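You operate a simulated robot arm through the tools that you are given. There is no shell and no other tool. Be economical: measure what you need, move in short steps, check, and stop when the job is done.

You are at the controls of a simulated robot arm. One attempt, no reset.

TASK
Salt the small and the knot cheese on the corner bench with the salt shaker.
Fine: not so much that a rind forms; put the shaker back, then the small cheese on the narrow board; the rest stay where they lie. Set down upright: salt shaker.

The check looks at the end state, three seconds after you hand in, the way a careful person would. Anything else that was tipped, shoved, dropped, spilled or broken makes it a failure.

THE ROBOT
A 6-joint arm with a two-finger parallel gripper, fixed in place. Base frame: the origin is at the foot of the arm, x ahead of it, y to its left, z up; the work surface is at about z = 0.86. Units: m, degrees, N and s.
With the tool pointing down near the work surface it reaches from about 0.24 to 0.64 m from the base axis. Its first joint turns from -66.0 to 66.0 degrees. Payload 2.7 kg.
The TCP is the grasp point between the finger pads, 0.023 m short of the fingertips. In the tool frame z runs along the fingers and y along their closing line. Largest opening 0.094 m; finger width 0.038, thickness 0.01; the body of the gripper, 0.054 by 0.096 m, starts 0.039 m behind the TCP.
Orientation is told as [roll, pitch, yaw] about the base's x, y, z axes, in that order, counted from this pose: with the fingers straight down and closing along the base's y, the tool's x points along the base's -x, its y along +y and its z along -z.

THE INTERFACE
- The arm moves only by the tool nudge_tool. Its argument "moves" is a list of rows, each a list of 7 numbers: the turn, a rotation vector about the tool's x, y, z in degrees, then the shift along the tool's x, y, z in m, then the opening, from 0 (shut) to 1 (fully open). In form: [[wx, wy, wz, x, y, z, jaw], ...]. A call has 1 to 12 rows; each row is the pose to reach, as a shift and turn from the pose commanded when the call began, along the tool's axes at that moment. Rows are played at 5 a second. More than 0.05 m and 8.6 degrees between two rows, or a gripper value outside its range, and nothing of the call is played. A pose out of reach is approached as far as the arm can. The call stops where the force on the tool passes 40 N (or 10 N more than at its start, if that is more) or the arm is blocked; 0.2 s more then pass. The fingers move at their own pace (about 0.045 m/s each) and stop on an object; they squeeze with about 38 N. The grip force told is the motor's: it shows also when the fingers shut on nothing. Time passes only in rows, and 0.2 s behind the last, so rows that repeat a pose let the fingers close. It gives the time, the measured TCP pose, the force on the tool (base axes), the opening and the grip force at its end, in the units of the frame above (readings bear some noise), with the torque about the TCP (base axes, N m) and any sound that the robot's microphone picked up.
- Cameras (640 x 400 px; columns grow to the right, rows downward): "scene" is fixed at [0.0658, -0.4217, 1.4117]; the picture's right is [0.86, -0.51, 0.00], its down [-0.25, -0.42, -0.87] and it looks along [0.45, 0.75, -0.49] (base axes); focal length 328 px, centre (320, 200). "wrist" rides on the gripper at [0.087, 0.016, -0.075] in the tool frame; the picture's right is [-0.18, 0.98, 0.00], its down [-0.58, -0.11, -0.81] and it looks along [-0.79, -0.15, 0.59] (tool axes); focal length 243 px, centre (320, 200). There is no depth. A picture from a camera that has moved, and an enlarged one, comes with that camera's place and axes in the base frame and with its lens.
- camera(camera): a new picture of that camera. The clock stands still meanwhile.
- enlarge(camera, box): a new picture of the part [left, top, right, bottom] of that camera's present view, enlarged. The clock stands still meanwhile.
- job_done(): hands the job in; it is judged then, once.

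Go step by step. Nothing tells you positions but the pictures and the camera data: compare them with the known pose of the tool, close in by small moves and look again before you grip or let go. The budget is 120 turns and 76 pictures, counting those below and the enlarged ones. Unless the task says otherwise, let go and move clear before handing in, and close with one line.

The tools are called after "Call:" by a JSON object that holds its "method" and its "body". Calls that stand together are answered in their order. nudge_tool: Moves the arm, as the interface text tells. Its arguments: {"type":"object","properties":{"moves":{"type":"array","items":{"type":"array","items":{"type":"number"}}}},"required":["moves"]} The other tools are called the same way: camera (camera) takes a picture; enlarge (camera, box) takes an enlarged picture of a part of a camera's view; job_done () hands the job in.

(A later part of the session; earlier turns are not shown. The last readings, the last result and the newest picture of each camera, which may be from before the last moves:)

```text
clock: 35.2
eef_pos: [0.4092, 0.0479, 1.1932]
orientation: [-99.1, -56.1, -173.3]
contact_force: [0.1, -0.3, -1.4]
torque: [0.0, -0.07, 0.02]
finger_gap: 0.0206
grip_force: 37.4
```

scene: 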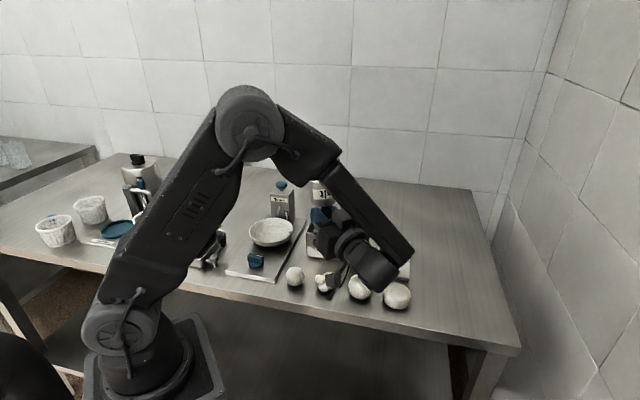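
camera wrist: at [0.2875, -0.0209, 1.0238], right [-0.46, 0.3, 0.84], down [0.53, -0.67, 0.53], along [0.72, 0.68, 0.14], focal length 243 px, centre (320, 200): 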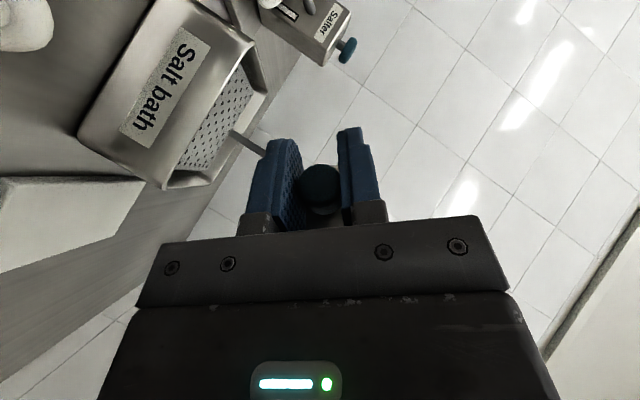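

Commands resume from the reached pose. Continuing the unroll at this height.

Call:
{"method": "nudge_tool", "body": {"moves": [[0, 0, 8.5, 0, 0, 0, 0], [0, 0, 17, 0, 0, 0, 0], [0, 0, 25.5, 0, 0, 0, 0], [0, 0, 34, 0, 0, 0, 0], [0, 0, 42.5, 0, 0, 0, 0], [0, 0, 51, 0, 0, 0, 0], [0, 0, 59.5, 0, 0, 0, 0], [0, 0, 68, 0, 0, 0, 0], [0, 0, 76.5, 0, 0, 0, 0], [0, 0, 85, 0, 0, 0, 0], [0, 0, 93.5, 0, 0, 0, 0], [0, 0, 102, 0, 0, 0, 0]]}}

Call:
{"method": "nudge_tool", "body": {"moves": [[0, 0, 8.5, 0, 0, 0, 0], [0, 0, 17, 0, 0, 0, 0], [0, 0, 25.5, 0, 0, 0, 0], [0, 0, 34, 0, 0, 0, 0], [0, 0, 42.5, 0, 0, 0, 0], [0, 0, 51, 0, 0, 0, 0], [0, 0, 59.5, 0, 0, 0, 0], [0, 0, 68, 0, 0, 0, 0], [0, 0, 76.5, 0, 0, 0, 0], [0, 0, 85, 0, 0, 0, 0], [0, 0, 93.5, 0, 0, 0, 0], [0, 0, 102, 0, 0, 0, 0]]}}

Call:
{"method": "camera", "body": {"camera": "wrist"}}

```text
clock: 37.8
eef_pos: [0.408, 0.0492, 1.1936]
orientation: [95.6, -21.4, -3.1]
contact_force: [-1.5, -0.1, -2.0]
torque: [-0.03, 0.06, 0.01]
finger_gap: 0.0204
grip_force: 38.1
```

```text
clock: 40.4
eef_pos: [0.4085, 0.0488, 1.1936]
orientation: [118.3, 79.2, 26.8]
contact_force: [0.7, -0.3, -1.7]
torque: [-0.04, -0.02, -0.04]
finger_gap: 0.0205
grip_force: 37.8
```

```text
33 pictures are left
camera wrist: at [0.4083, -0.0316, 1.2752], right [1.0, -0.02, -0.02], down [-0.02, -0.75, -0.66], along [0.0, 0.66, -0.75], focal length 243 px, centre (320, 200)
```

wrist: 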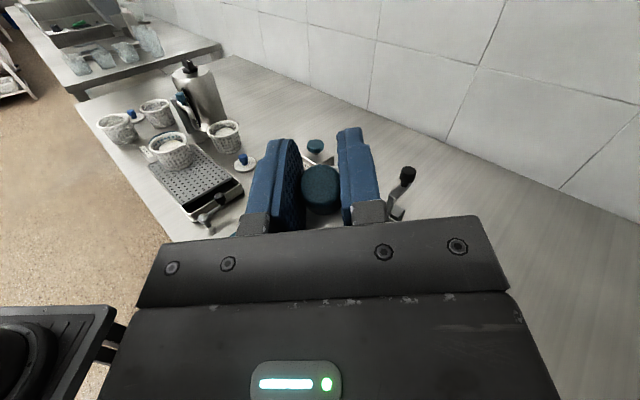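

Nearly upright again. I'll take out the last 9.5° of roll, then level the shaker and lower it above the knot, bottom at about z 0.95.

Call:
{"method": "nudge_tool", "body": {"moves": [[0, 0, 5, 0, 0, 0, 0], [0, 0, 9.5, 0, 0, 0, 0], [0, 0, 9.5, 0, 0, 0, 0]]}}

Call:
{"method": "nudge_tool", "body": {"moves": [[0, -5, 0, -0.027, -0.007, -0.002, 0], [0, -10, 0, -0.054, -0.014, -0.003, 0], [0, -15, 0, -0.081, -0.021, -0.005, 0], [0, -20, 0, -0.108, -0.028, -0.006, 0], [0, -25, 0, -0.136, -0.035, -0.008, 0], [0, -25, 0, -0.164, -0.041, -0.0095, 0], [0, -25, 0, -0.164, -0.041, -0.0095, 0]]}}

Call:
{"method": "enlarge", "body": {"camera": "scene", "box": [270, 190, 390, 305]}}

```text
clock: 41.2
eef_pos: [0.4075, 0.05, 1.1947]
orientation: [178.9, 84.9, 88.0]
contact_force: [0.1, 0.9, -1.6]
torque: [-0.04, 0.0, 0.03]
finger_gap: 0.0208
grip_force: 38.5
```

```text
clock: 42.8
eef_pos: [0.3663, 0.0548, 1.0298]
orientation: [0.5, 70.1, -90.7]
contact_force: [-0.1, 0.1, -2.0]
torque: [0.02, 0.01, 0.0]
finger_gap: 0.0206
grip_force: 38.2
```

```text
3.48 times, centred on (330, 248) of scene
camera zoom: at [0.0658, -0.4216, 1.4117], right [0.86, -0.51, 0.0], down [-0.25, -0.42, -0.87], along [0.45, 0.75, -0.49], focal length 1141 px, centre (285, 35)
```

zoom: 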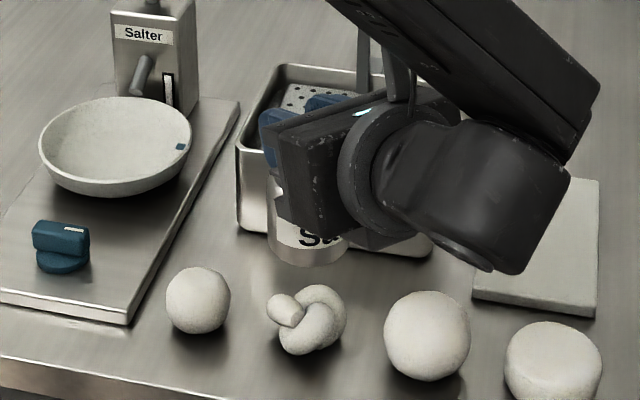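

Upright over the knot with the bottom about 5 cm above it. Three vertical shakes, then look.

Call:
{"method": "nudge_tool", "body": {"moves": [[0, 0, 0, 0.038, 0, -0.014, 0], [0, 0, 0, 0, 0, 0, 0], [0, 0, 0, 0.038, 0, -0.014, 0], [0, 0, 0, 0, 0, 0, 0], [0, 0, 0, 0.038, 0, -0.014, 0], [0, 0, 0, 0, 0, 0, 0]]}}

Call:
{"method": "enlarge", "body": {"camera": "scene", "box": [283, 255, 353, 300]}}

```text
clock: 44.2
eef_pos: [0.3683, 0.0554, 1.0317]
orientation: [0.5, 70.1, -90.5]
contact_force: [0.7, -0.5, -1.2]
torque: [0.03, 0.01, 0.01]
finger_gap: 0.0204
grip_force: 38.0
```

```text
8.89 times, centred on (318, 278) of scene
camera zoom: at [0.0658, -0.4216, 1.4117], right [0.86, -0.51, 0.0], down [-0.25, -0.42, -0.87], along [0.45, 0.75, -0.49], focal length 2916 px, centre (338, -489)
```

zoom: 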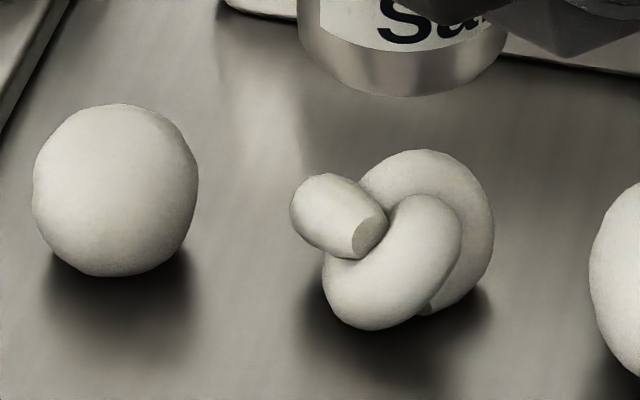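

I need to tell subtle whitening from none, so I'll compare the knot with the unsalted ball at high zoom.

Call:
{"method": "enlarge", "body": {"camera": "scene", "box": [312, 266, 342, 298]}}

Call:
{"method": "enlarge", "body": {"camera": "scene", "box": [345, 266, 375, 298]}}

```text
12.50 times, centred on (327, 282) of scene
camera zoom: at [0.0658, -0.4216, 1.4117], right [0.86, -0.51, 0.0], down [-0.25, -0.42, -0.87], along [0.45, 0.75, -0.49], focal length 4101 px, centre (232, -825)
```

zoom: 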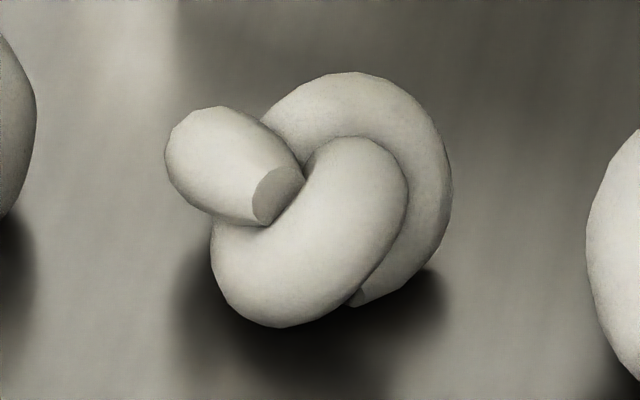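

```text
12.50 times, centred on (360, 282) of scene
camera zoom: at [0.0658, -0.4216, 1.4117], right [0.86, -0.51, 0.0], down [-0.25, -0.42, -0.87], along [0.45, 0.75, -0.49], focal length 4101 px, centre (-180, -825)
```

zoom: 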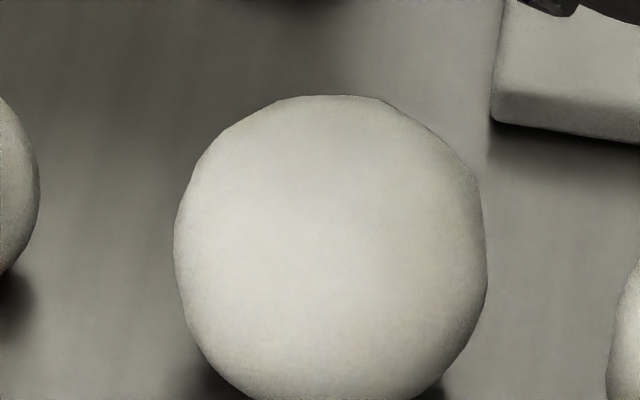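

No salt at all. Height is my prime suspect, so I'll invert again and bring the cap down to about 5–6 cm above the knot before shaking.

Call:
{"method": "nudge_tool", "body": {"moves": [[0, 0, -8.5, 0.012, 0, 0.003, 0], [0, 0, -17, 0.012, 0, 0.003, 0], [0, 0, -25.5, 0.012, 0, 0.003, 0], [0, 0, -34, 0.012, 0, 0.003, 0], [0, 0, -42.5, 0.012, 0, 0.003, 0], [0, 0, -51, 0.012, 0, 0.003, 0], [0, 0, -59.5, 0.012, 0, 0.003, 0], [0, 0, -68, 0.012, 0, 0.003, 0], [0, 0, -76.5, 0.012, 0, 0.003, 0], [0, 0, -85, 0.012, 0, 0.003, 0], [0, 0, -90, 0.012, 0, 0.003, 0]]}}

Call:
{"method": "nudge_tool", "body": {"moves": [[0, 0, -8.5, 0, 0, 0, 0], [0, 0, -17, 0, 0, 0, 0], [0, 0, -25.5, 0, 0, 0, 0], [0, 0, -34, 0, 0, 0, 0], [0, 0, -42.5, 0, 0, 0, 0], [0, 0, -51, 0, 0, 0, 0], [0, 0, -59.5, 0, 0, 0, 0], [0, 0, -68, 0, 0, 0, 0], [0, 0, -76.5, 0, 0, 0, 0], [0, 0, -85, 0, 0, 0, 0], [0, 0, -90, 0, 0, 0, 0]]}}

```text
clock: 46.6
eef_pos: [0.3682, 0.0615, 1.0399]
orientation: [70.2, -0.3, -0.9]
contact_force: [-0.1, 0.3, -1.1]
torque: [-0.01, 0.07, 0.01]
finger_gap: 0.0203
grip_force: 37.9
```

```text
clock: 49.0
eef_pos: [0.3686, 0.062, 1.0405]
orientation: [-0.8, -70.1, 89.8]
contact_force: [0.1, -0.2, -1.1]
torque: [-0.01, 0.03, 0.03]
finger_gap: 0.0207
grip_force: 37.8
```

Inverted and held. Lowering 7 cm now.

Call:
{"method": "nudge_tool", "body": {"moves": [[0, 0, 0, 0.02, 0, 0.007, 0], [0, 0, 0, 0.04, 0, 0.0145, 0], [0, 0, 0, 0.056, 0, 0.0205, 0], [0, 0, 0, 0.066, 0, 0.024, 0]]}}

Call:
{"method": "enlarge", "body": {"camera": "scene", "box": [270, 200, 390, 310]}}

```text
clock: 50.0
eef_pos: [0.3688, 0.0613, 0.9701]
orientation: [-0.7, -70.1, 89.5]
contact_force: [0.3, -0.6, -1.4]
torque: [-0.04, -0.01, 0.0]
finger_gap: 0.0206
grip_force: 37.9
```

```text
3.64 times, centred on (330, 255) of scene
camera zoom: at [0.0658, -0.4216, 1.4117], right [0.86, -0.51, 0.0], down [-0.25, -0.42, -0.87], along [0.45, 0.75, -0.49], focal length 1193 px, centre (284, 0)
```

zoom: 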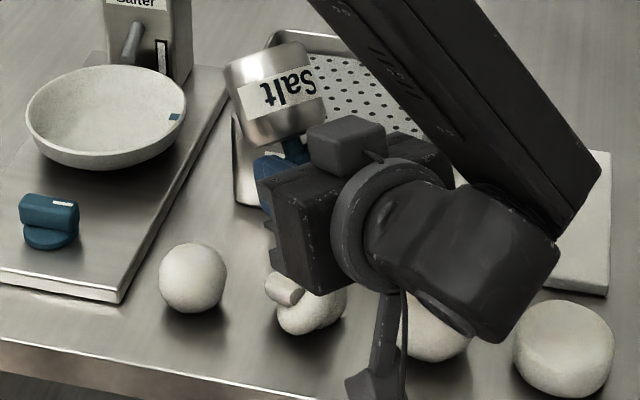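

Clear of everything. Shaking three times here, always upward from this height.

Call:
{"method": "nudge_tool", "body": {"moves": [[0, 0, 0, -0.035, 0, -0.012, 0], [0, 0, 0, 0, 0, 0, 0], [0, 0, 0, -0.035, 0, -0.012, 0], [0, 0, 0, 0, 0, 0, 0], [0, 0, 0, -0.035, 0, -0.012, 0], [0, 0, 0, 0, 0, 0, 0]]}}

Call:
{"method": "enlarge", "body": {"camera": "scene", "box": [283, 255, 353, 300]}}

```text
clock: 51.4
eef_pos: [0.3682, 0.061, 0.9707]
orientation: [-0.6, -70.1, 89.5]
contact_force: [1.1, 0.2, -1.9]
torque: [-0.06, -0.01, 0.02]
finger_gap: 0.0203
grip_force: 38.1
```

```text
8.89 times, centred on (318, 278) of scene
camera zoom: at [0.0658, -0.4216, 1.4117], right [0.86, -0.51, 0.0], down [-0.25, -0.42, -0.87], along [0.45, 0.75, -0.49], focal length 2916 px, centre (338, -489)
```

zoom: 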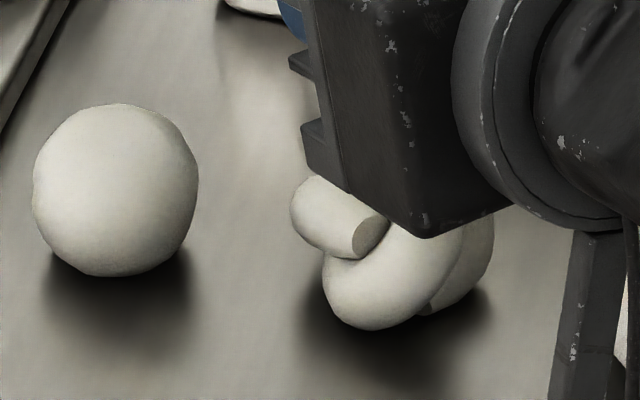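

The visible part is unchanged. I'll stay low but tip closer to full inversion (pitch up 22°, raise 2.5 cm).

Call:
{"method": "nudge_tool", "body": {"moves": [[0, 0, 0, -0.023, 0, -0.009, 0], [0, -7, 0, -0.023, 0, -0.009, 0], [0, -14, 0, -0.023, 0, -0.009, 0], [0, -22, 0, -0.023, 0, -0.009, 0], [0, -22, 0, -0.023, 0, -0.009, 0]]}}

Call:
{"method": "enlarge", "body": {"camera": "scene", "box": [270, 190, 430, 310]}}

```text
clock: 52.6
eef_pos: [0.3677, 0.0609, 0.9953]
orientation: [-175.4, -87.7, -95.6]
contact_force: [0.0, -0.1, -1.4]
torque: [-0.03, -0.03, 0.02]
finger_gap: 0.0207
grip_force: 37.9
```

```text
3.33 times, centred on (350, 250) of scene
camera zoom: at [0.0658, -0.4217, 1.4117], right [0.86, -0.51, 0.0], down [-0.25, -0.42, -0.87], along [0.45, 0.75, -0.49], focal length 1094 px, centre (220, 33)
```

zoom: 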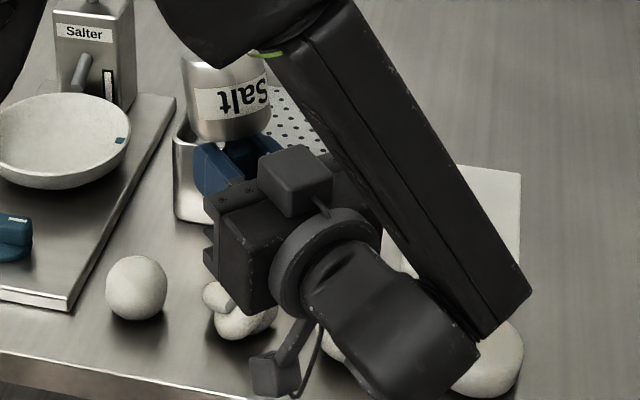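

The knot now looks speckled; zooming.

Call:
{"method": "enlarge", "body": {"camera": "scene", "box": [300, 260, 350, 305]}}

```text
8.89 times, centred on (325, 282) of scene
camera zoom: at [0.0658, -0.4217, 1.4117], right [0.86, -0.51, 0.0], down [-0.25, -0.42, -0.87], along [0.45, 0.75, -0.49], focal length 2916 px, centre (276, -533)
```

zoom: 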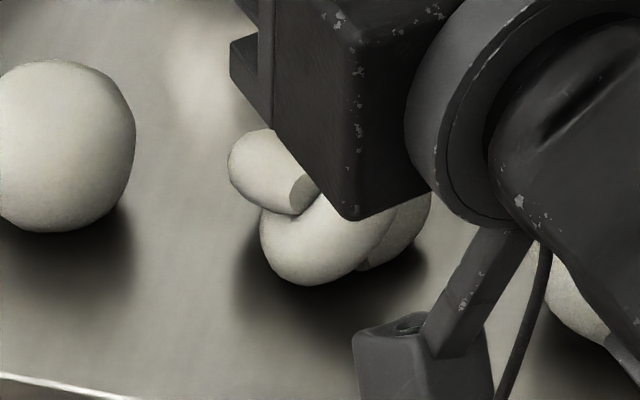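

Shaking here with 5 cm strokes.

Call:
{"method": "nudge_tool", "body": {"moves": [[0, 0, 0, -0.048, 0, 0, 0], [0, 0, 0, 0, 0, 0, 0], [0, 0, 0, -0.048, 0, 0, 0], [0, 0, 0, 0, 0, 0, 0], [0, 0, 0, -0.048, 0, 0, 0], [0, 0, 0, 0, 0, 0, 0], [0, 0, 0, -0.048, 0, 0, 0], [0, 0, 0, -0.03, 0, -0.03, 0], [0, 0, 0, -0.03, 0, -0.06, 0]]}}

Call:
{"method": "enlarge", "body": {"camera": "scene", "box": [283, 255, 353, 300]}}

```text
clock: 54.6
eef_pos: [0.365, 0.0001, 1.0238]
orientation: [-175.4, -87.9, -95.6]
contact_force: [0.1, -0.5, -1.9]
torque: [-0.02, 0.03, -0.02]
finger_gap: 0.0206
grip_force: 37.8
```

```text
8.89 times, centred on (318, 278) of scene
camera zoom: at [0.0658, -0.4216, 1.4117], right [0.86, -0.51, 0.0], down [-0.25, -0.42, -0.87], along [0.45, 0.75, -0.49], focal length 2916 px, centre (338, -489)
```

zoom: 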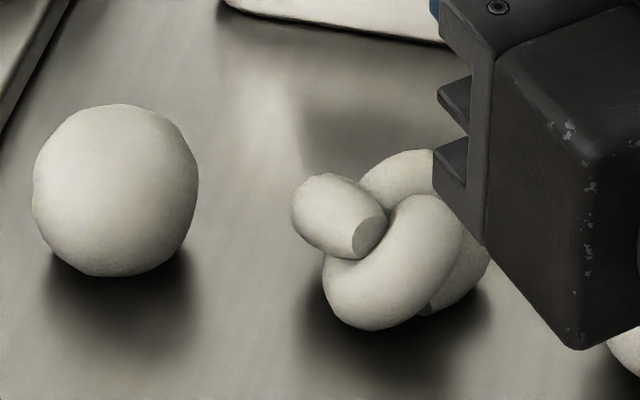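

Still nothing visible from this side. I'll unroll to horizontal, which puts the wrist camera in view of the cheeses, and compare tops up close.

Call:
{"method": "nudge_tool", "body": {"moves": [[0, 0, 8.5, -0.01, 0, 0.02, 0], [0, 0, 17, -0.02, 0, 0.04, 0], [0, 0, 25.5, -0.02, 0, 0.06, 0], [0, 0, 34, -0.02, 0, 0.06, 0], [0, 0, 42.5, -0.02, 0, 0.06, 0], [0, 0, 51, -0.02, 0, 0.06, 0], [0, 0, 59.5, -0.02, 0, 0.06, 0], [0, 0, 68, -0.02, 0, 0.06, 0], [0, 0, 76.5, -0.02, 0, 0.06, 0], [0, 0, 85, -0.02, 0, 0.06, 0], [0, 0, 93, -0.02, 0, 0.06, 0], [0, 0, 100, -0.02, 0, 0.06, 0]]}}

Call:
{"method": "camera", "body": {"camera": "wrist"}}

```text
clock: 57.2
eef_pos: [0.3663, 0.0599, 1.0443]
orientation: [92.2, 10.1, -0.5]
contact_force: [-0.1, -0.7, -1.0]
torque: [-0.03, 0.06, -0.02]
finger_gap: 0.0207
grip_force: 37.6
```

```text
23 pictures are left
camera wrist: at [0.2839, -0.0132, 1.0731], right [0.35, -0.04, 0.94], down [0.54, -0.81, -0.24], along [0.76, 0.59, -0.26], focal length 243 px, centre (320, 200)
```

wrist: 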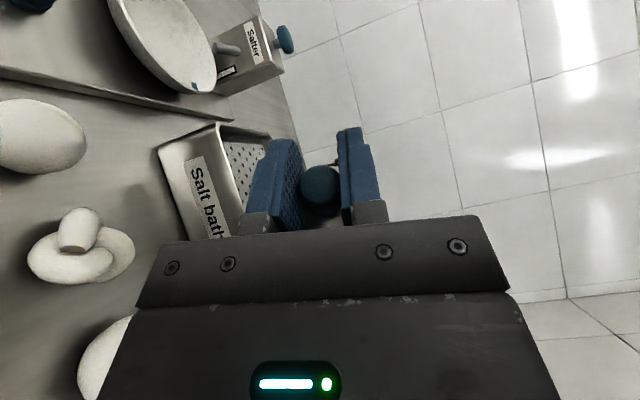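

Call:
{"method": "enlarge", "body": {"camera": "wrist", "box": [0, 80, 150, 300]}}

```text
1.82 times, centred on (75, 190) of wrist
camera zoom: at [0.2839, -0.0132, 1.0731], right [0.35, -0.04, 0.94], down [0.54, -0.81, -0.24], along [0.76, 0.59, -0.26], focal length 441 px, centre (766, 218)
```

zoom: 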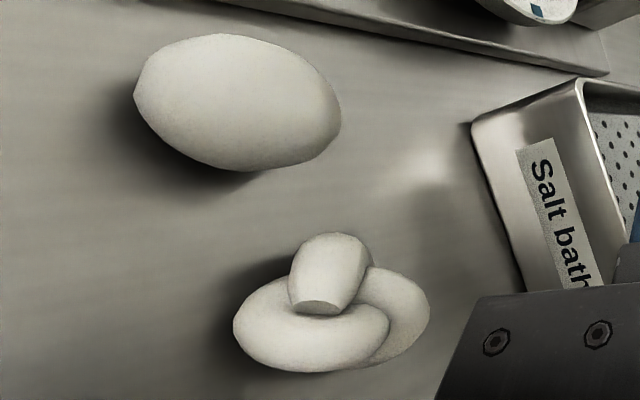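

The cheeses still look bare. In earlier tries the shaker was tilted 20–40° off vertical, so the stream may have missed. I'll go for true vertical inversion above the knot.

Call:
{"method": "nudge_tool", "body": {"moves": [[0, 0, -8.5, 0, 0, 0, 0], [0, 0, -17, 0, 0, 0, 0], [0, 0, -25.5, 0, 0, 0, 0], [0, 0, -34, 0, 0, 0, 0], [0, 0, -42.5, 0, 0, 0, 0], [0, 0, -51, 0, 0, 0, 0], [0, 0, -59.5, 0, 0, 0, 0], [0, 0, -68, 0, 0, 0, 0], [0, 0, -76.5, 0, 0, 0, 0], [0, 0, -85, 0, 0, 0, 0], [0, 0, -93.5, 0, 0, 0, 0], [0, 0, -100, 0, 0, 0, 0]]}}

Call:
{"method": "nudge_tool", "body": {"moves": [[0, -6, 0, 0, 0, 0, 0], [0, -12, 0, 0, 0, 0, 0], [0, -17, 0, 0, 0, 0, 0], [0, -17, 0, 0, 0, 0, 0]]}}

Call:
{"method": "enlarge", "body": {"camera": "scene", "box": [260, 170, 420, 310]}}

```text
clock: 59.8
eef_pos: [0.3668, 0.0589, 1.0444]
orientation: [-171.0, -87.9, -99.9]
contact_force: [0.9, 0.3, -1.9]
torque: [-0.01, 0.0, 0.0]
finger_gap: 0.0204
grip_force: 38.3
```

```text
clock: 60.8
eef_pos: [0.3679, 0.0603, 1.0449]
orientation: [-179.5, -70.8, -91.4]
contact_force: [-0.3, -0.1, -1.2]
torque: [-0.04, 0.01, -0.01]
finger_gap: 0.0205
grip_force: 38.9
```

```text
2.86 times, centred on (340, 240) of scene
camera zoom: at [0.0658, -0.4216, 1.4117], right [0.86, -0.51, 0.0], down [-0.25, -0.42, -0.87], along [0.45, 0.75, -0.49], focal length 937 px, centre (263, 86)
```

zoom: 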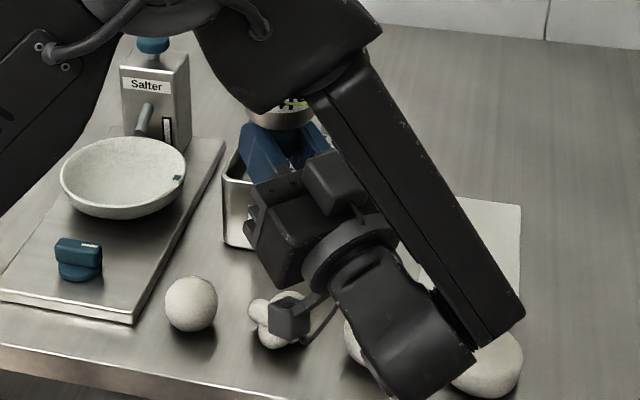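

Exactly inverted now. Three 3 cm vertical strokes, then back off along the tool to view the knot.

Call:
{"method": "nudge_tool", "body": {"moves": [[0, 0, 0, -0.03, 0, 0.01, 0], [0, 0, 0, 0, 0, 0, 0], [0, 0, 0, -0.03, 0, 0.01, 0], [0, 0, 0, 0, 0, 0, 0], [0, 0, 0, -0.03, 0, 0.01, 0], [0, 0, 0, 0, 0, 0, 0]]}}

Call:
{"method": "enlarge", "body": {"camera": "scene", "box": [300, 260, 350, 305]}}

```text
clock: 62.2
eef_pos: [0.3669, 0.0603, 1.0449]
orientation: [-179.6, -71.0, -91.4]
contact_force: [0.2, 0.0, -2.1]
torque: [0.02, -0.01, -0.06]
finger_gap: 0.0205
grip_force: 37.9
```

```text
8.89 times, centred on (325, 282) of scene
camera zoom: at [0.0658, -0.4216, 1.4117], right [0.86, -0.51, 0.0], down [-0.25, -0.42, -0.87], along [0.45, 0.75, -0.49], focal length 2916 px, centre (276, -533)
```

zoom: 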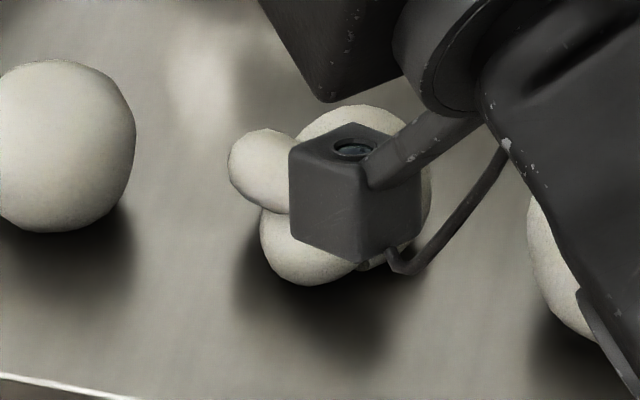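

Still nothing. I need a proper look at the shaker's base, which now faces up, so I'll move out from under the elbow to view it.

Call:
{"method": "nudge_tool", "body": {"moves": [[0, 0, 0, -0.014, -0.03, 0.005, 0], [0, 0, 0, -0.028, -0.06, 0.01, 0], [0, 0, 0, -0.042, -0.09, 0.015, 0], [0, 0, 0, -0.057, -0.12, 0.02, 0], [0, 0, 0, -0.057, -0.12, 0.02, 0]]}}

Call:
{"method": "camera", "body": {"camera": "scene"}}

```text
clock: 63.4
eef_pos: [0.4876, 0.0582, 1.1059]
orientation: [-179.6, -71.0, -91.3]
contact_force: [0.1, -0.1, -1.2]
torque: [0.01, 0.0, -0.01]
finger_gap: 0.0207
grip_force: 37.5
```

```text
19 pictures are left
```

scene: 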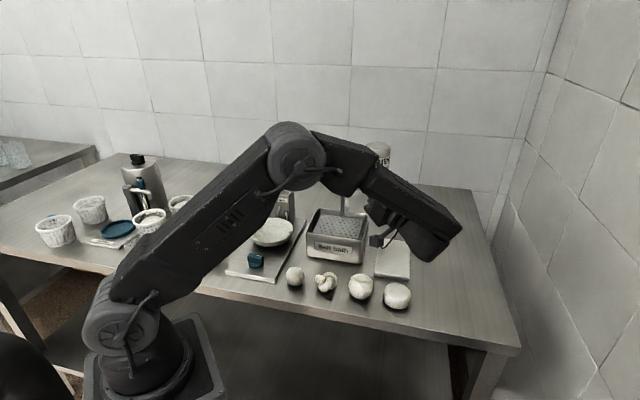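

The shaker base is visible now at around (378,148). Zooming in.

Call:
{"method": "enlarge", "body": {"camera": "scene", "box": [358, 132, 402, 162]}}

```text
13.33 times, centred on (380, 147) of scene
camera zoom: at [0.0658, -0.4216, 1.4117], right [0.86, -0.51, 0.0], down [-0.25, -0.42, -0.87], along [0.45, 0.75, -0.49], focal length 4374 px, centre (-480, 907)
```

zoom: 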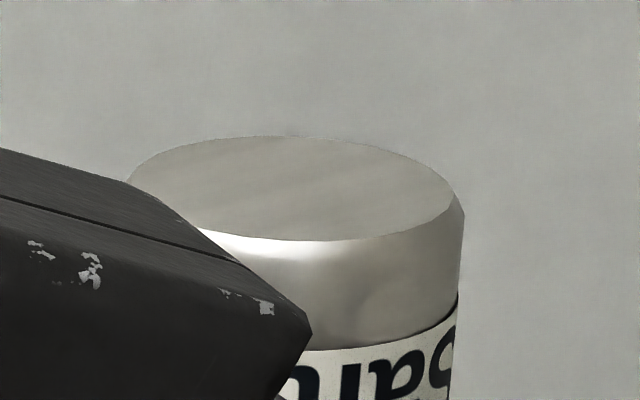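

The base is a plain lid with no holes, so salt must leave by the top and shaking must be more energetic. I'll go back over the knot, inverted and low, and combine strokes with wrist twists.

Call:
{"method": "nudge_tool", "body": {"moves": [[0, 0, 0, 0.01, 0.03, -0.004, 0], [0, 0, 0, 0.02, 0.06, -0.008, 0], [0, 4, 0, 0.03, 0.09, -0.012, 0], [0, 8, 0, 0.04, 0.12, -0.018, 0], [0, 13, 0, 0.05, 0.12, -0.02, 0], [0, 17, 0, 0.06, 0.12, -0.02, 0], [0, 17, 0, 0.06, 0.12, -0.02, 0]]}}

Call:
{"method": "nudge_tool", "body": {"moves": [[0, 0, 0, 0.025, 0, 0.005, 0], [0, 0, 0, 0.046, 0, 0.01, 0], [0, 0, 0, 0.046, 0, 0.01, 0]]}}

```text
clock: 65.0
eef_pos: [0.366, 0.0618, 1.0417]
orientation: [-175.5, -88.0, -95.6]
contact_force: [0.6, 1.3, -1.2]
torque: [-0.03, 0.0, -0.01]
finger_gap: 0.0205
grip_force: 38.4
```

```text
clock: 65.8
eef_pos: [0.3692, 0.0725, 0.996]
orientation: [-174.7, -88.0, -96.2]
contact_force: [-0.1, -0.2, -1.7]
torque: [-0.02, 0.02, 0.02]
finger_gap: 0.0206
grip_force: 38.2
```

In place at z≈0.996. Energetic shakes now.

Call:
{"method": "nudge_tool", "body": {"moves": [[0, 0, 8, -0.048, 0, 0, 0], [0, 0, -0.5, 0, 0, 0, 0], [0, 0, 8, -0.048, 0, 0, 0], [0, 0, -0.5, 0, 0, 0, 0], [0, 0, 8, -0.048, 0, 0, 0], [0, 0, -0.5, 0, 0, 0, 0], [0, 0, 8, -0.048, 0, 0, 0], [0, 0, -0.5, 0, 0, 0, 0]]}}

Call:
{"method": "enlarge", "body": {"camera": "scene", "box": [300, 260, 350, 305]}}

```text
clock: 67.6
eef_pos: [0.368, 0.0714, 0.9957]
orientation: [-160.6, -87.8, -110.5]
contact_force: [1.1, -0.1, -1.0]
torque: [-0.01, -0.01, 0.0]
finger_gap: 0.0207
grip_force: 38.0
```

```text
8.89 times, centred on (325, 282) of scene
camera zoom: at [0.0658, -0.4216, 1.4117], right [0.86, -0.51, 0.0], down [-0.25, -0.42, -0.87], along [0.45, 0.75, -0.49], focal length 2916 px, centre (276, -533)
```

zoom: 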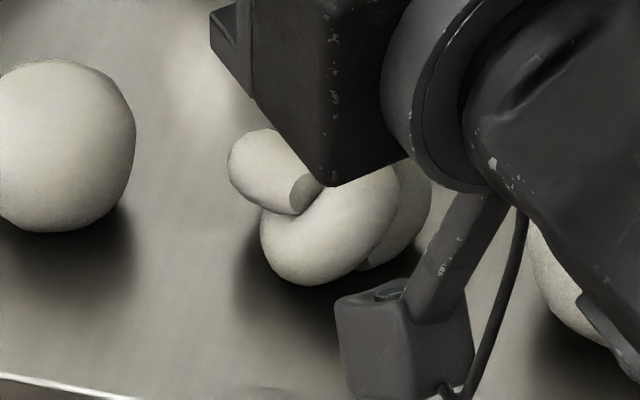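

No change. Next hypothesis: the blue knob is only a handle and this shaker is meant to be shaken upright, closer and harder or sideways. I'll roll back upright.

Call:
{"method": "nudge_tool", "body": {"moves": [[0, 0, 8.5, -0.03, 0, 0, 0], [0, 0, 17, -0.04, 0, 0, 0], [0, 0, 25.5, -0.04, 0, 0, 0], [0, 0, 34, -0.04, 0, 0, 0], [0, 0, 42.5, -0.04, 0, 0, 0], [0, 0, 51, -0.04, 0, 0, 0], [0, 0, 59.5, -0.04, 0, 0, 0], [0, 0, 68, -0.04, 0, 0, 0], [0, 0, 76.5, -0.04, 0, 0, 0], [0, 0, 85, -0.04, 0, 0, 0], [0, 0, 90.5, -0.04, 0, 0, 0]]}}

Call:
{"method": "nudge_tool", "body": {"moves": [[0, 0, 8.5, 0, 0, 0, 0], [0, 0, 17, 0, 0, 0, 0], [0, 0, 25.5, 0, 0, 0, 0], [0, 0, 34, 0, 0, 0, 0], [0, 0, 42.5, 0, 0, 0, 0], [0, 0, 51, 0, 0, 0, 0], [0, 0, 59.5, 0, 0, 0, 0], [0, 0, 68, 0, 0, 0, 0], [0, 0, 76.5, 0, 0, 0, 0], [0, 0, 85, 0, 0, 0, 0], [0, 0, 90, 0, 0, 0, 0]]}}

Call:
{"method": "nudge_tool", "body": {"moves": [[0, -7, 0, 0, 0, 0, 0], [0, -15, 0, 0, 0, 0, 0], [0, -22, 0, 0, 0, 0, 0], [0, -22, 0, 0, 0, 0, 0]]}}

```text
clock: 70.0
eef_pos: [0.3673, 0.0712, 1.0353]
orientation: [92.1, 0.1, -1.0]
contact_force: [0.2, -0.9, -0.8]
torque: [-0.02, 0.09, -0.01]
finger_gap: 0.0208
grip_force: 37.3
```

```text
clock: 72.4
eef_pos: [0.3682, 0.0709, 1.0356]
orientation: [-179.8, 87.9, 89.1]
contact_force: [0.5, -0.1, -1.8]
torque: [-0.05, -0.02, 0.01]
finger_gap: 0.0205
grip_force: 37.9
```

```text
clock: 73.4
eef_pos: [0.368, 0.0715, 1.0358]
orientation: [0.4, 70.0, -90.5]
contact_force: [-0.2, 0.6, -0.6]
torque: [0.01, 0.02, 0.03]
finger_gap: 0.0208
grip_force: 38.4
```

Upright again. I'll lower to about 2.5 cm above the knot and shake sideways ±2 cm.

Call:
{"method": "nudge_tool", "body": {"moves": [[0, 0, 0, -0.017, 0, -0.003, 0], [0, 0, 0, -0.0337, 0, -0.005, 0], [0, 0, 0, -0.0337, 0, -0.005, 0], [0, 0, 0, -0.0337, 0.022, -0.005, 0], [0, 0, 0, -0.0337, -0.022, -0.005, 0], [0, 0, 0, -0.0337, 0.022, -0.005, 0], [0, 0, 0, -0.0337, -0.022, -0.005, 0], [0, 0, 0, -0.0337, 0.022, -0.005, 0], [0, 0, 0, -0.0337, -0.022, -0.005, 0], [0, 0, 0, -0.0337, 0, -0.005, 0]]}}

Call:
{"method": "enlarge", "body": {"camera": "scene", "box": [300, 250, 350, 300]}}

```text
clock: 75.6
eef_pos: [0.3671, 0.0543, 1.0053]
orientation: [0.5, 70.1, -90.6]
contact_force: [0.5, -0.1, -0.6]
torque: [-0.02, 0.0, 0.0]
finger_gap: 0.0209
grip_force: 38.1
```

```text
8.00 times, centred on (325, 275) of scene
camera zoom: at [0.0658, -0.4216, 1.4117], right [0.86, -0.51, 0.0], down [-0.25, -0.42, -0.87], along [0.45, 0.75, -0.49], focal length 2625 px, centre (280, -400)
```

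zoom: 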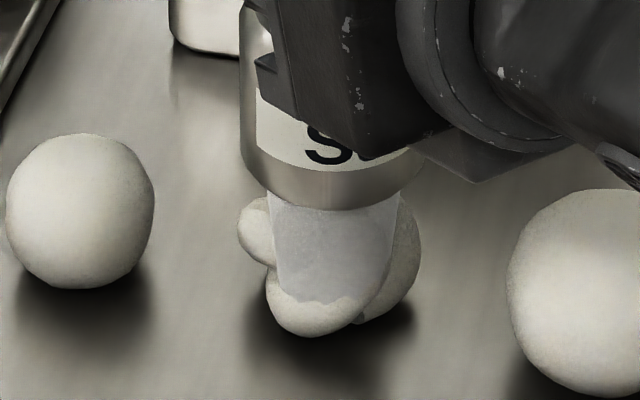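

Salt is streaming from the bottom onto the knot, so upright shaking sideways close above works. I'll rise now and inspect.

Call:
{"method": "nudge_tool", "body": {"moves": [[0, 0, 0, 0.025, 0, -0.009, 0], [0, 0, 0, 0.055, 0, -0.02, 0]]}}

Call:
{"method": "enlarge", "body": {"camera": "scene", "box": [300, 250, 350, 300]}}

```text
clock: 76.2
eef_pos: [0.3667, 0.0537, 1.0637]
orientation: [0.2, 70.1, -90.7]
contact_force: [-0.3, 0.9, -1.8]
torque: [0.01, 0.03, 0.0]
finger_gap: 0.0206
grip_force: 37.5
```

```text
8.00 times, centred on (325, 275) of scene
camera zoom: at [0.0658, -0.4217, 1.4117], right [0.86, -0.51, 0.0], down [-0.25, -0.42, -0.87], along [0.45, 0.75, -0.49], focal length 2625 px, centre (280, -400)
```

zoom: 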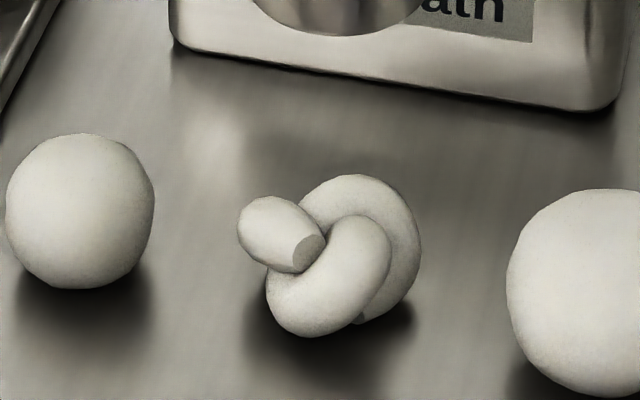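

The flow stopped with no spill on the bench. I'll lower again and hold still, to learn whether the flow depends on shaking or proximity.

Call:
{"method": "nudge_tool", "body": {"moves": [[0, 0, 0, -0.025, 0, 0.009, 0], [0, 0, 0, -0.055, 0, 0.02, 0], [0, 0, 0, -0.055, 0, 0.02, 0], [0, 0, 0, -0.055, 0, 0.02, 0]]}}

Call:
{"method": "enlarge", "body": {"camera": "scene", "box": [300, 250, 350, 300]}}

```text
clock: 77.2
eef_pos: [0.3673, 0.0539, 1.0054]
orientation: [0.4, 70.1, -90.6]
contact_force: [-0.4, -0.3, -1.2]
torque: [0.0, -0.02, -0.02]
finger_gap: 0.0208
grip_force: 38.3
```

```text
8.00 times, centred on (325, 275) of scene
camera zoom: at [0.0658, -0.4217, 1.4117], right [0.86, -0.51, 0.0], down [-0.25, -0.42, -0.87], along [0.45, 0.75, -0.49], focal length 2625 px, centre (280, -400)
```

zoom: 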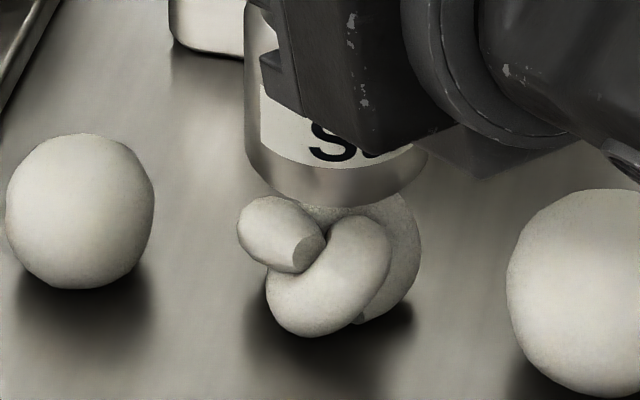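

Flow only comes with sideways shaking. I'll shake one more equal bout, rise, and inspect for visible grains.

Call:
{"method": "nudge_tool", "body": {"moves": [[0, 0, 0, 0, 0.022, 0, 0], [0, 0, 0, 0, -0.022, 0, 0], [0, 0, 0, 0, 0.022, 0, 0], [0, 0, 0, 0, -0.022, 0, 0], [0, 0, 0, 0, 0.022, 0, 0], [0, 0, 0, 0, -0.022, 0, 0], [0, 0, 0, 0, 0, 0, 0], [0, 0, 0, 0, 0, 0, 0], [0, 0, 0, 0.025, 0, -0.009, 0], [0, 0, 0, 0.055, 0, -0.02, 0]]}}

Call:
{"method": "enlarge", "body": {"camera": "scene", "box": [312, 266, 342, 298]}}

```text
clock: 79.4
eef_pos: [0.3676, 0.0564, 1.0647]
orientation: [0.3, 70.1, -90.7]
contact_force: [-0.5, -0.6, -0.7]
torque: [-0.02, 0.0, -0.02]
finger_gap: 0.0208
grip_force: 38.2
```

```text
12.50 times, centred on (327, 282) of scene
camera zoom: at [0.0658, -0.4216, 1.4117], right [0.86, -0.51, 0.0], down [-0.25, -0.42, -0.87], along [0.45, 0.75, -0.49], focal length 4101 px, centre (232, -825)
```

zoom: 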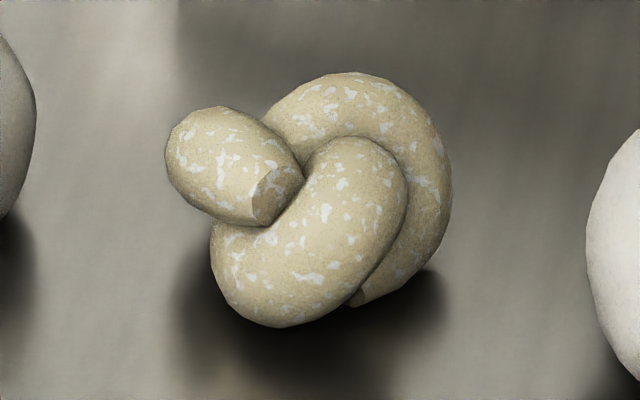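

The knot now shows clear flecks of salt with no rind, so two bouts of six strokes do it. Moving on slowly to above the small cheese at (0.3125,0.109).

Call:
{"method": "nudge_tool", "body": {"moves": [[0, 0, 0, 0.003, -0.008, 0.008, 0], [0, 0, 0, 0.006, -0.018, 0.0165, 0], [0, 0, 0, 0.009, -0.027, 0.025, 0], [0, 0, 0, 0.012, -0.037, 0.033, 0], [0, 0, 0, 0.015, -0.046, 0.042, 0], [0, 0, 0, 0.018, -0.0545, 0.05, 0], [0, 0, 0, 0.018, -0.0545, 0.05, 0]]}}

Call:
{"method": "nudge_tool", "body": {"moves": [[0, 0, 0, -0.02, 0, 0.007, 0], [0, 0, 0, -0.04, 0, 0.014, 0], [0, 0, 0, -0.055, 0, 0.02, 0], [0, 0, 0, -0.055, 0, 0.02, 0]]}}

Call:
{"method": "enlarge", "body": {"camera": "scene", "box": [270, 235, 350, 300]}}

```text
clock: 81.0
eef_pos: [0.3133, 0.1092, 1.0642]
orientation: [0.4, 70.1, -90.6]
contact_force: [-0.4, 0.9, -1.6]
torque: [0.01, 0.01, 0.04]
finger_gap: 0.0208
grip_force: 37.6
```

```text
clock: 82.0
eef_pos: [0.3132, 0.1101, 1.0051]
orientation: [0.5, 70.1, -90.5]
contact_force: [0.7, 0.0, -1.6]
torque: [-0.02, -0.01, 0.0]
finger_gap: 0.0205
grip_force: 38.2
```

```text
6.15 times, centred on (310, 268) of scene
camera zoom: at [0.0658, -0.4216, 1.4117], right [0.86, -0.51, 0.0], down [-0.25, -0.42, -0.87], along [0.45, 0.75, -0.49], focal length 2019 px, centre (382, -215)
```

zoom: 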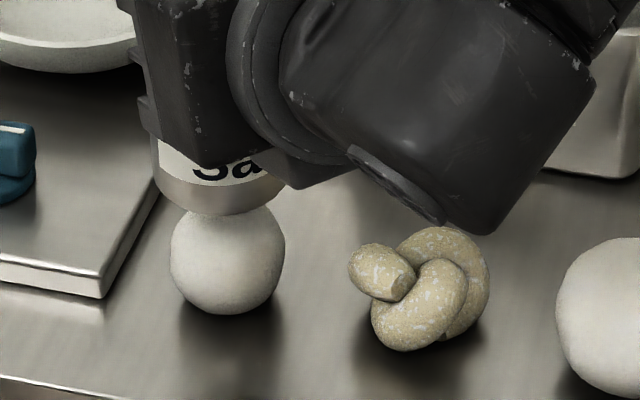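

Centred over the small cheese. Same dose: two bouts of six sideways strokes, then rise and inspect.

Call:
{"method": "nudge_tool", "body": {"moves": [[0, 0, 0, 0, 0.022, 0, 0], [0, 0, 0, 0, -0.022, 0, 0], [0, 0, 0, 0, 0.022, 0, 0], [0, 0, 0, 0, -0.022, 0, 0], [0, 0, 0, 0, 0.022, 0, 0], [0, 0, 0, 0, -0.022, 0, 0], [0, 0, 0, 0, 0, 0, 0], [0, 0, 0, 0, 0, 0, 0]]}}

Call:
{"method": "nudge_tool", "body": {"moves": [[0, 0, 0, 0, 0.022, 0, 0], [0, 0, 0, 0, -0.022, 0, 0], [0, 0, 0, 0, 0.022, 0, 0], [0, 0, 0, 0, -0.022, 0, 0], [0, 0, 0, 0, 0.022, 0, 0], [0, 0, 0, 0, -0.022, 0, 0], [0, 0, 0, 0, 0, 0, 0], [0, 0, 0, 0, 0, 0, 0], [0, 0, 0, 0.025, 0, -0.009, 0], [0, 0, 0, 0.055, 0, -0.02, 0]]}}

Call:
{"method": "enlarge", "body": {"camera": "scene", "box": [280, 255, 345, 300]}}

```text
clock: 83.8
eef_pos: [0.3142, 0.1082, 1.0047]
orientation: [0.4, 70.2, -90.6]
contact_force: [0.8, -0.2, -1.7]
torque: [0.01, 0.03, 0.02]
finger_gap: 0.0208
grip_force: 38.3
```

```text
clock: 86.0
eef_pos: [0.3146, 0.1091, 1.0632]
orientation: [0.2, 70.0, -90.6]
contact_force: [-0.6, -0.6, -1.8]
torque: [-0.01, -0.01, 0.03]
finger_gap: 0.0206
grip_force: 38.6
```

```text
8.89 times, centred on (312, 278) of scene
camera zoom: at [0.0658, -0.4216, 1.4117], right [0.86, -0.51, 0.0], down [-0.25, -0.42, -0.87], along [0.45, 0.75, -0.49], focal length 2916 px, centre (387, -489)
```

zoom: 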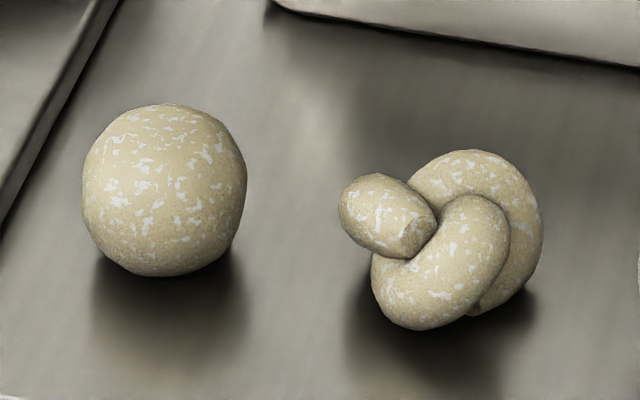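

Both are evenly flecked with no rind. Now I'll carry the shaker back above its original spot and restore the original yaw.

Call:
{"method": "nudge_tool", "body": {"moves": [[0, 0, 0, 0.028, 0, -0.01, 0], [-3.8, 0, 1.4, 0.025, 0.026, -0.024, 0], [-7.6, 0, 2.8, 0.023, 0.052, -0.038, 0], [-11.4, 0, 4.1, 0.02, 0.078, -0.052, 0], [-15.2, 0, 5.5, 0.018, 0.104, -0.067, 0], [-19, 0, 6.9, 0.015, 0.13, -0.081, 0], [-22.7, 0, 8.3, 0.013, 0.156, -0.095, 0], [-26.5, 0, 9.7, 0.01, 0.182, -0.109, 0], [-30.3, 0, 11, 0.008, 0.208, -0.123, 0], [-34.1, 0, 12.4, 0.005, 0.234, -0.137, 0], [-37.9, 0, 13.8, 0.003, 0.26, -0.151, 0], [-41.7, 0, 15.2, 0.0006, 0.2854, -0.165, 0]]}}

```text
clock: 88.6
eef_pos: [0.5968, -0.0511, 1.1232]
orientation: [0.0, 70.2, -135.5]
contact_force: [0.0, -0.1, -1.3]
torque: [0.04, 0.01, -0.04]
finger_gap: 0.0206
grip_force: 37.6
```

Right above. Descending to 1.5 cm above the bench contact height.

Call:
{"method": "nudge_tool", "body": {"moves": [[0, 0, 0, -0.026, 0, 0.01, 0], [0, 0, 0, -0.052, -0.001, 0.021, 0], [0, 0, 0, -0.078, -0.001, 0.031, 0], [0, 0, 0, -0.104, -0.0015, 0.042, 0], [0, 0, 0, -0.13, -0.002, 0.052, 0], [0, 0, 0, -0.148, -0.002, 0.06, 0], [0, 0, 0, -0.156, -0.002, 0.0627, 0], [0, 0, 0, -0.156, -0.002, 0.0627, 0]]}}

Call:
{"method": "camera", "body": {"camera": "wrist"}}

```text
clock: 90.4
eef_pos: [0.5994, -0.0445, 0.9538]
orientation: [0.1, 70.2, -135.2]
contact_force: [0.0, 1.1, -2.2]
torque: [-0.01, -0.01, 0.02]
finger_gap: 0.0205
grip_force: 38.3
```

```text
10 pictures are left
camera wrist: at [0.5814, -0.0845, 1.0602], right [0.65, -0.74, -0.17], down [-0.76, -0.59, -0.27], along [0.1, 0.31, -0.95], focal length 243 px, centre (320, 200)
```

wrist: 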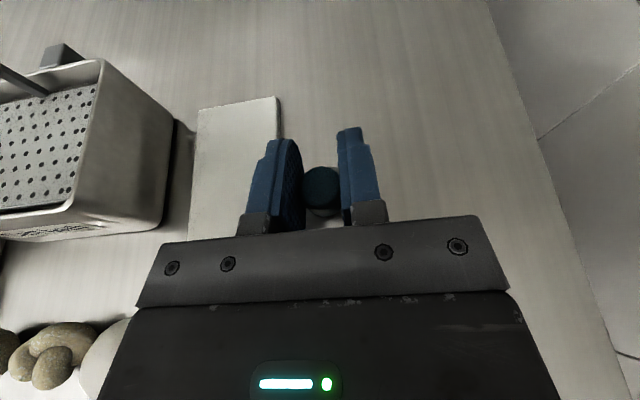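

Clear of the board. Final lowering in small steps.

Call:
{"method": "nudge_tool", "body": {"moves": [[0, 0, 0, -0.005, 0, 0.0018, 0], [0, 0, 0, -0.009, 0, 0.0033, 0], [0, 0, 0, -0.0125, 0, 0.0046, 0], [0, 0, 0, -0.0135, 0, 0.005, 0], [0, 0, 0, -0.0135, 0, 0.005, 0]]}}

```text
clock: 91.6
eef_pos: [0.6001, -0.045, 0.9413]
orientation: [0.5, 70.3, -134.9]
contact_force: [-3.4, -0.2, 12.6]
torque: [-0.22, 0.49, 0.0]
finger_gap: 0.0208
grip_force: 37.3
```

The shaker has touched the bench (12 N up). I'll ease off 1.5 mm and open.

Call:
{"method": "nudge_tool", "body": {"moves": [[0, 0, 0, 0.0014, 0, -0.0005, 0], [0, 0, 0, 0.0014, 0, -0.0005, 0]]}}

Call:
{"method": "nudge_tool", "body": {"moves": [[0, 0, 0, 0, 0, 0, 0.3], [0, 0, 0, 0, 0, 0, 0.45], [0, 0, 0, 0, 0, 0, 0.6], [0, 0, 0, 0, 0, 0, 0.6]]}}

Call:
{"method": "camera", "body": {"camera": "wrist"}}

```text
clock: 92.2
eef_pos: [0.6004, -0.0457, 0.9413]
orientation: [0.2, 70.2, -135.2]
contact_force: [3.4, 0.9, 8.2]
torque: [-0.08, -0.12, 0.07]
finger_gap: 0.0206
grip_force: 37.9
```

```text
clock: 93.2
eef_pos: [0.5992, -0.0445, 0.9408]
orientation: [0.1, 70.2, -135.2]
contact_force: [0.6, 0.3, 0.2]
torque: [-0.03, -0.01, 0.02]
finger_gap: 0.0563
grip_force: 0.0
```

```text
9 pictures are left
camera wrist: at [0.5817, -0.0843, 1.0476], right [0.65, -0.74, -0.17], down [-0.76, -0.59, -0.27], along [0.1, 0.31, -0.95], focal length 243 px, centre (320, 200)
```

wrist: 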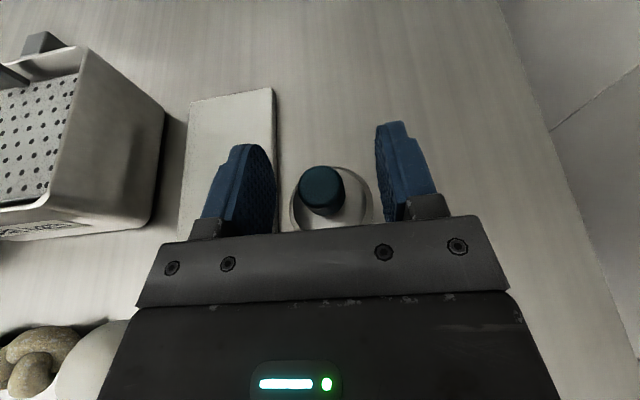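

The shaker is upright at its place. I'll retreat along the tool axis, then rise.

Call:
{"method": "nudge_tool", "body": {"moves": [[0, 0, 0, 0, 0, -0.02, 0.6], [0, 0, 0, 0, 0, -0.045, 0.6], [0, 0, 0, 0, 0, -0.08, 0.6], [0, 0, 0, 0.03, 0, -0.1, 0.6], [0, 0, 0, 0.07, 0, -0.12, 0.6], [0, 0, 0, 0.11, 0, -0.14, 0.6], [0, 0, 0, 0.15, 0, -0.16, 0.6]]}}

```text
clock: 94.8
eef_pos: [0.5286, -0.1169, 1.1355]
orientation: [0.0, 70.2, -135.4]
contact_force: [-0.5, 0.0, 0.0]
torque: [-0.03, 0.01, -0.03]
finger_gap: 0.0561
grip_force: 0.0
```

Now I'll pitch the tool back to straight down.

Call:
{"method": "nudge_tool", "body": {"moves": [[0, -8, 0, 0, 0, 0, 0.75], [0, -16, 0, 0, 0, 0, 0.75], [0, -24, 0, 0, 0, 0, 0.75], [0, -32, 0, 0, 0, 0, 0.75], [0, -40, 0, 0, 0, 0, 0.75], [0, -48, 0, 0, 0, 0, 0.75], [0, -56, 0, 0, 0, 0, 0.75], [0, -64, 0, 0, 0, 0, 0.75], [0, -70.2, 0, 0, 0, 0, 0.75], [0, -70.2, 0, 0, 0, 0, 0.75]]}}

```text
clock: 97.0
eef_pos: [0.5281, -0.1162, 1.1357]
orientation: [0.0, -0.1, -135.4]
contact_force: [0.0, -0.7, 0.0]
torque: [0.04, -0.01, -0.04]
finger_gap: 0.0706
grip_force: 0.0
```

Next: translate to above the small cheese while yawing to -45, so the fingers close parallel to the scale edge and away from the knot.

Call:
{"method": "nudge_tool", "body": {"moves": [[0, 0, -7.5, 0, -0.026, 0, 0.75], [0, 0, -15, 0.001, -0.052, 0, 0.75], [0, 0, -22.6, 0.001, -0.078, 0, 0.75], [0, 0, -30.1, 0.0015, -0.104, 0, 0.75], [0, 0, -37.7, 0.002, -0.13, 0, 0.75], [0, 0, -45.2, 0.002, -0.156, 0.01, 0.75], [0, 0, -52.7, 0.003, -0.182, 0.02, 0.75], [0, 0, -60.3, 0.003, -0.208, 0.03, 0.75], [0, 0, -67.8, 0.003, -0.234, 0.04, 0.75], [0, 0, -75.3, 0.004, -0.26, 0.05, 0.75], [0, 0, -82.9, 0.004, -0.286, 0.06, 0.75], [0, 0, -90.4, 0.0045, -0.3115, 0.076, 0.75]]}}

Call:
{"method": "camera", "body": {"camera": "wrist"}}

```text
clock: 99.6
eef_pos: [0.3121, 0.1096, 1.0599]
orientation: [0.0, 0.1, -44.7]
contact_force: [0.2, 0.4, 1.0]
torque: [-0.02, -0.02, 0.01]
finger_gap: 0.0704
grip_force: 0.1
```

```text
8 pictures are left
camera wrist: at [0.2625, 0.1833, 1.1344], right [0.82, 0.57, 0.0], down [0.34, -0.49, 0.81], along [0.46, -0.66, -0.59], focal length 243 px, centre (320, 200)
```

wrist: 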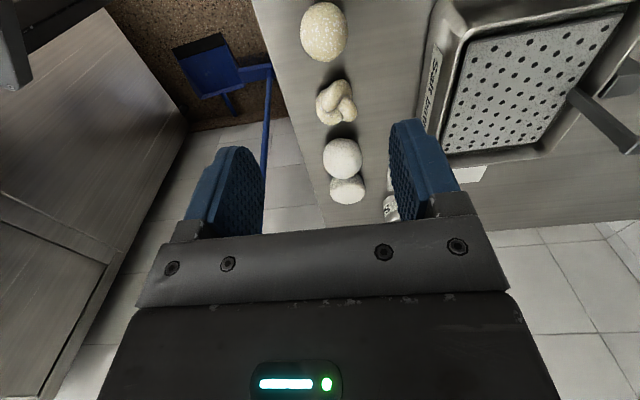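

The small cheese is exactly under the TCP. Descending to z≈0.889.

Call:
{"method": "nudge_tool", "body": {"moves": [[0, 0, 0, 0, 0, 0.035, 0.75], [0, 0, 0, 0, 0, 0.07, 0.75], [0, 0, 0, 0, 0, 0.105, 0.75], [0, 0, 0, 0, 0, 0.13, 0.75], [0, 0, 0, 0, 0, 0.15, 0.75], [0, 0, 0, 0, 0, 0.165, 0.75], [0, 0, 0, 0, 0, 0.171, 0.75], [0, 0, 0, 0, 0, 0.171, 0.75]]}}

Call:
{"method": "camera", "body": {"camera": "wrist"}}

```text
clock: 101.4
eef_pos: [0.3125, 0.1088, 0.8883]
orientation: [-0.2, 0.0, -45.0]
contact_force: [-0.2, -0.2, 0.1]
torque: [0.0, 0.0, 0.0]
finger_gap: 0.0706
grip_force: 0.1
```

```text
7 pictures are left
camera wrist: at [0.2625, 0.1833, 0.9637], right [0.82, 0.57, 0.0], down [0.33, -0.49, 0.81], along [0.46, -0.67, -0.59], focal length 243 px, centre (320, 200)
```

wrist: 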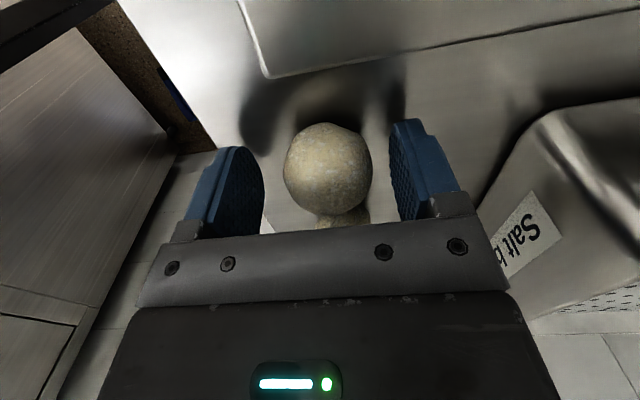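

The cheese is centred between the pads. Closing gently to about 0.038 m.

Call:
{"method": "nudge_tool", "body": {"moves": [[0, 0, 0, 0, 0, 0, 0.55], [0, 0, 0, 0, 0, 0, 0.4], [0, 0, 0, 0, 0, 0, 0.4], [0, 0, 0, 0, 0, 0, 0.4]]}}

Call:
{"method": "nudge_tool", "body": {"moves": [[0, 0, 0, 0, 0, -0.01, 0.38], [0, 0, 0, 0, 0, -0.03, 0.38], [0, 0, 0, 0, 0, -0.03, 0.38]]}}

```text
clock: 102.4
eef_pos: [0.3134, 0.109, 0.8889]
orientation: [0.0, -0.1, -45.1]
contact_force: [0.1, -0.7, -1.3]
torque: [0.0, 0.03, 0.0]
finger_gap: 0.042
grip_force: 38.3
```

```text
clock: 103.2
eef_pos: [0.3129, 0.1102, 0.9204]
orientation: [0.1, 0.0, -45.0]
contact_force: [1.0, -0.1, -0.4]
torque: [0.02, 0.0, 0.0]
finger_gap: 0.0417
grip_force: 37.7
```

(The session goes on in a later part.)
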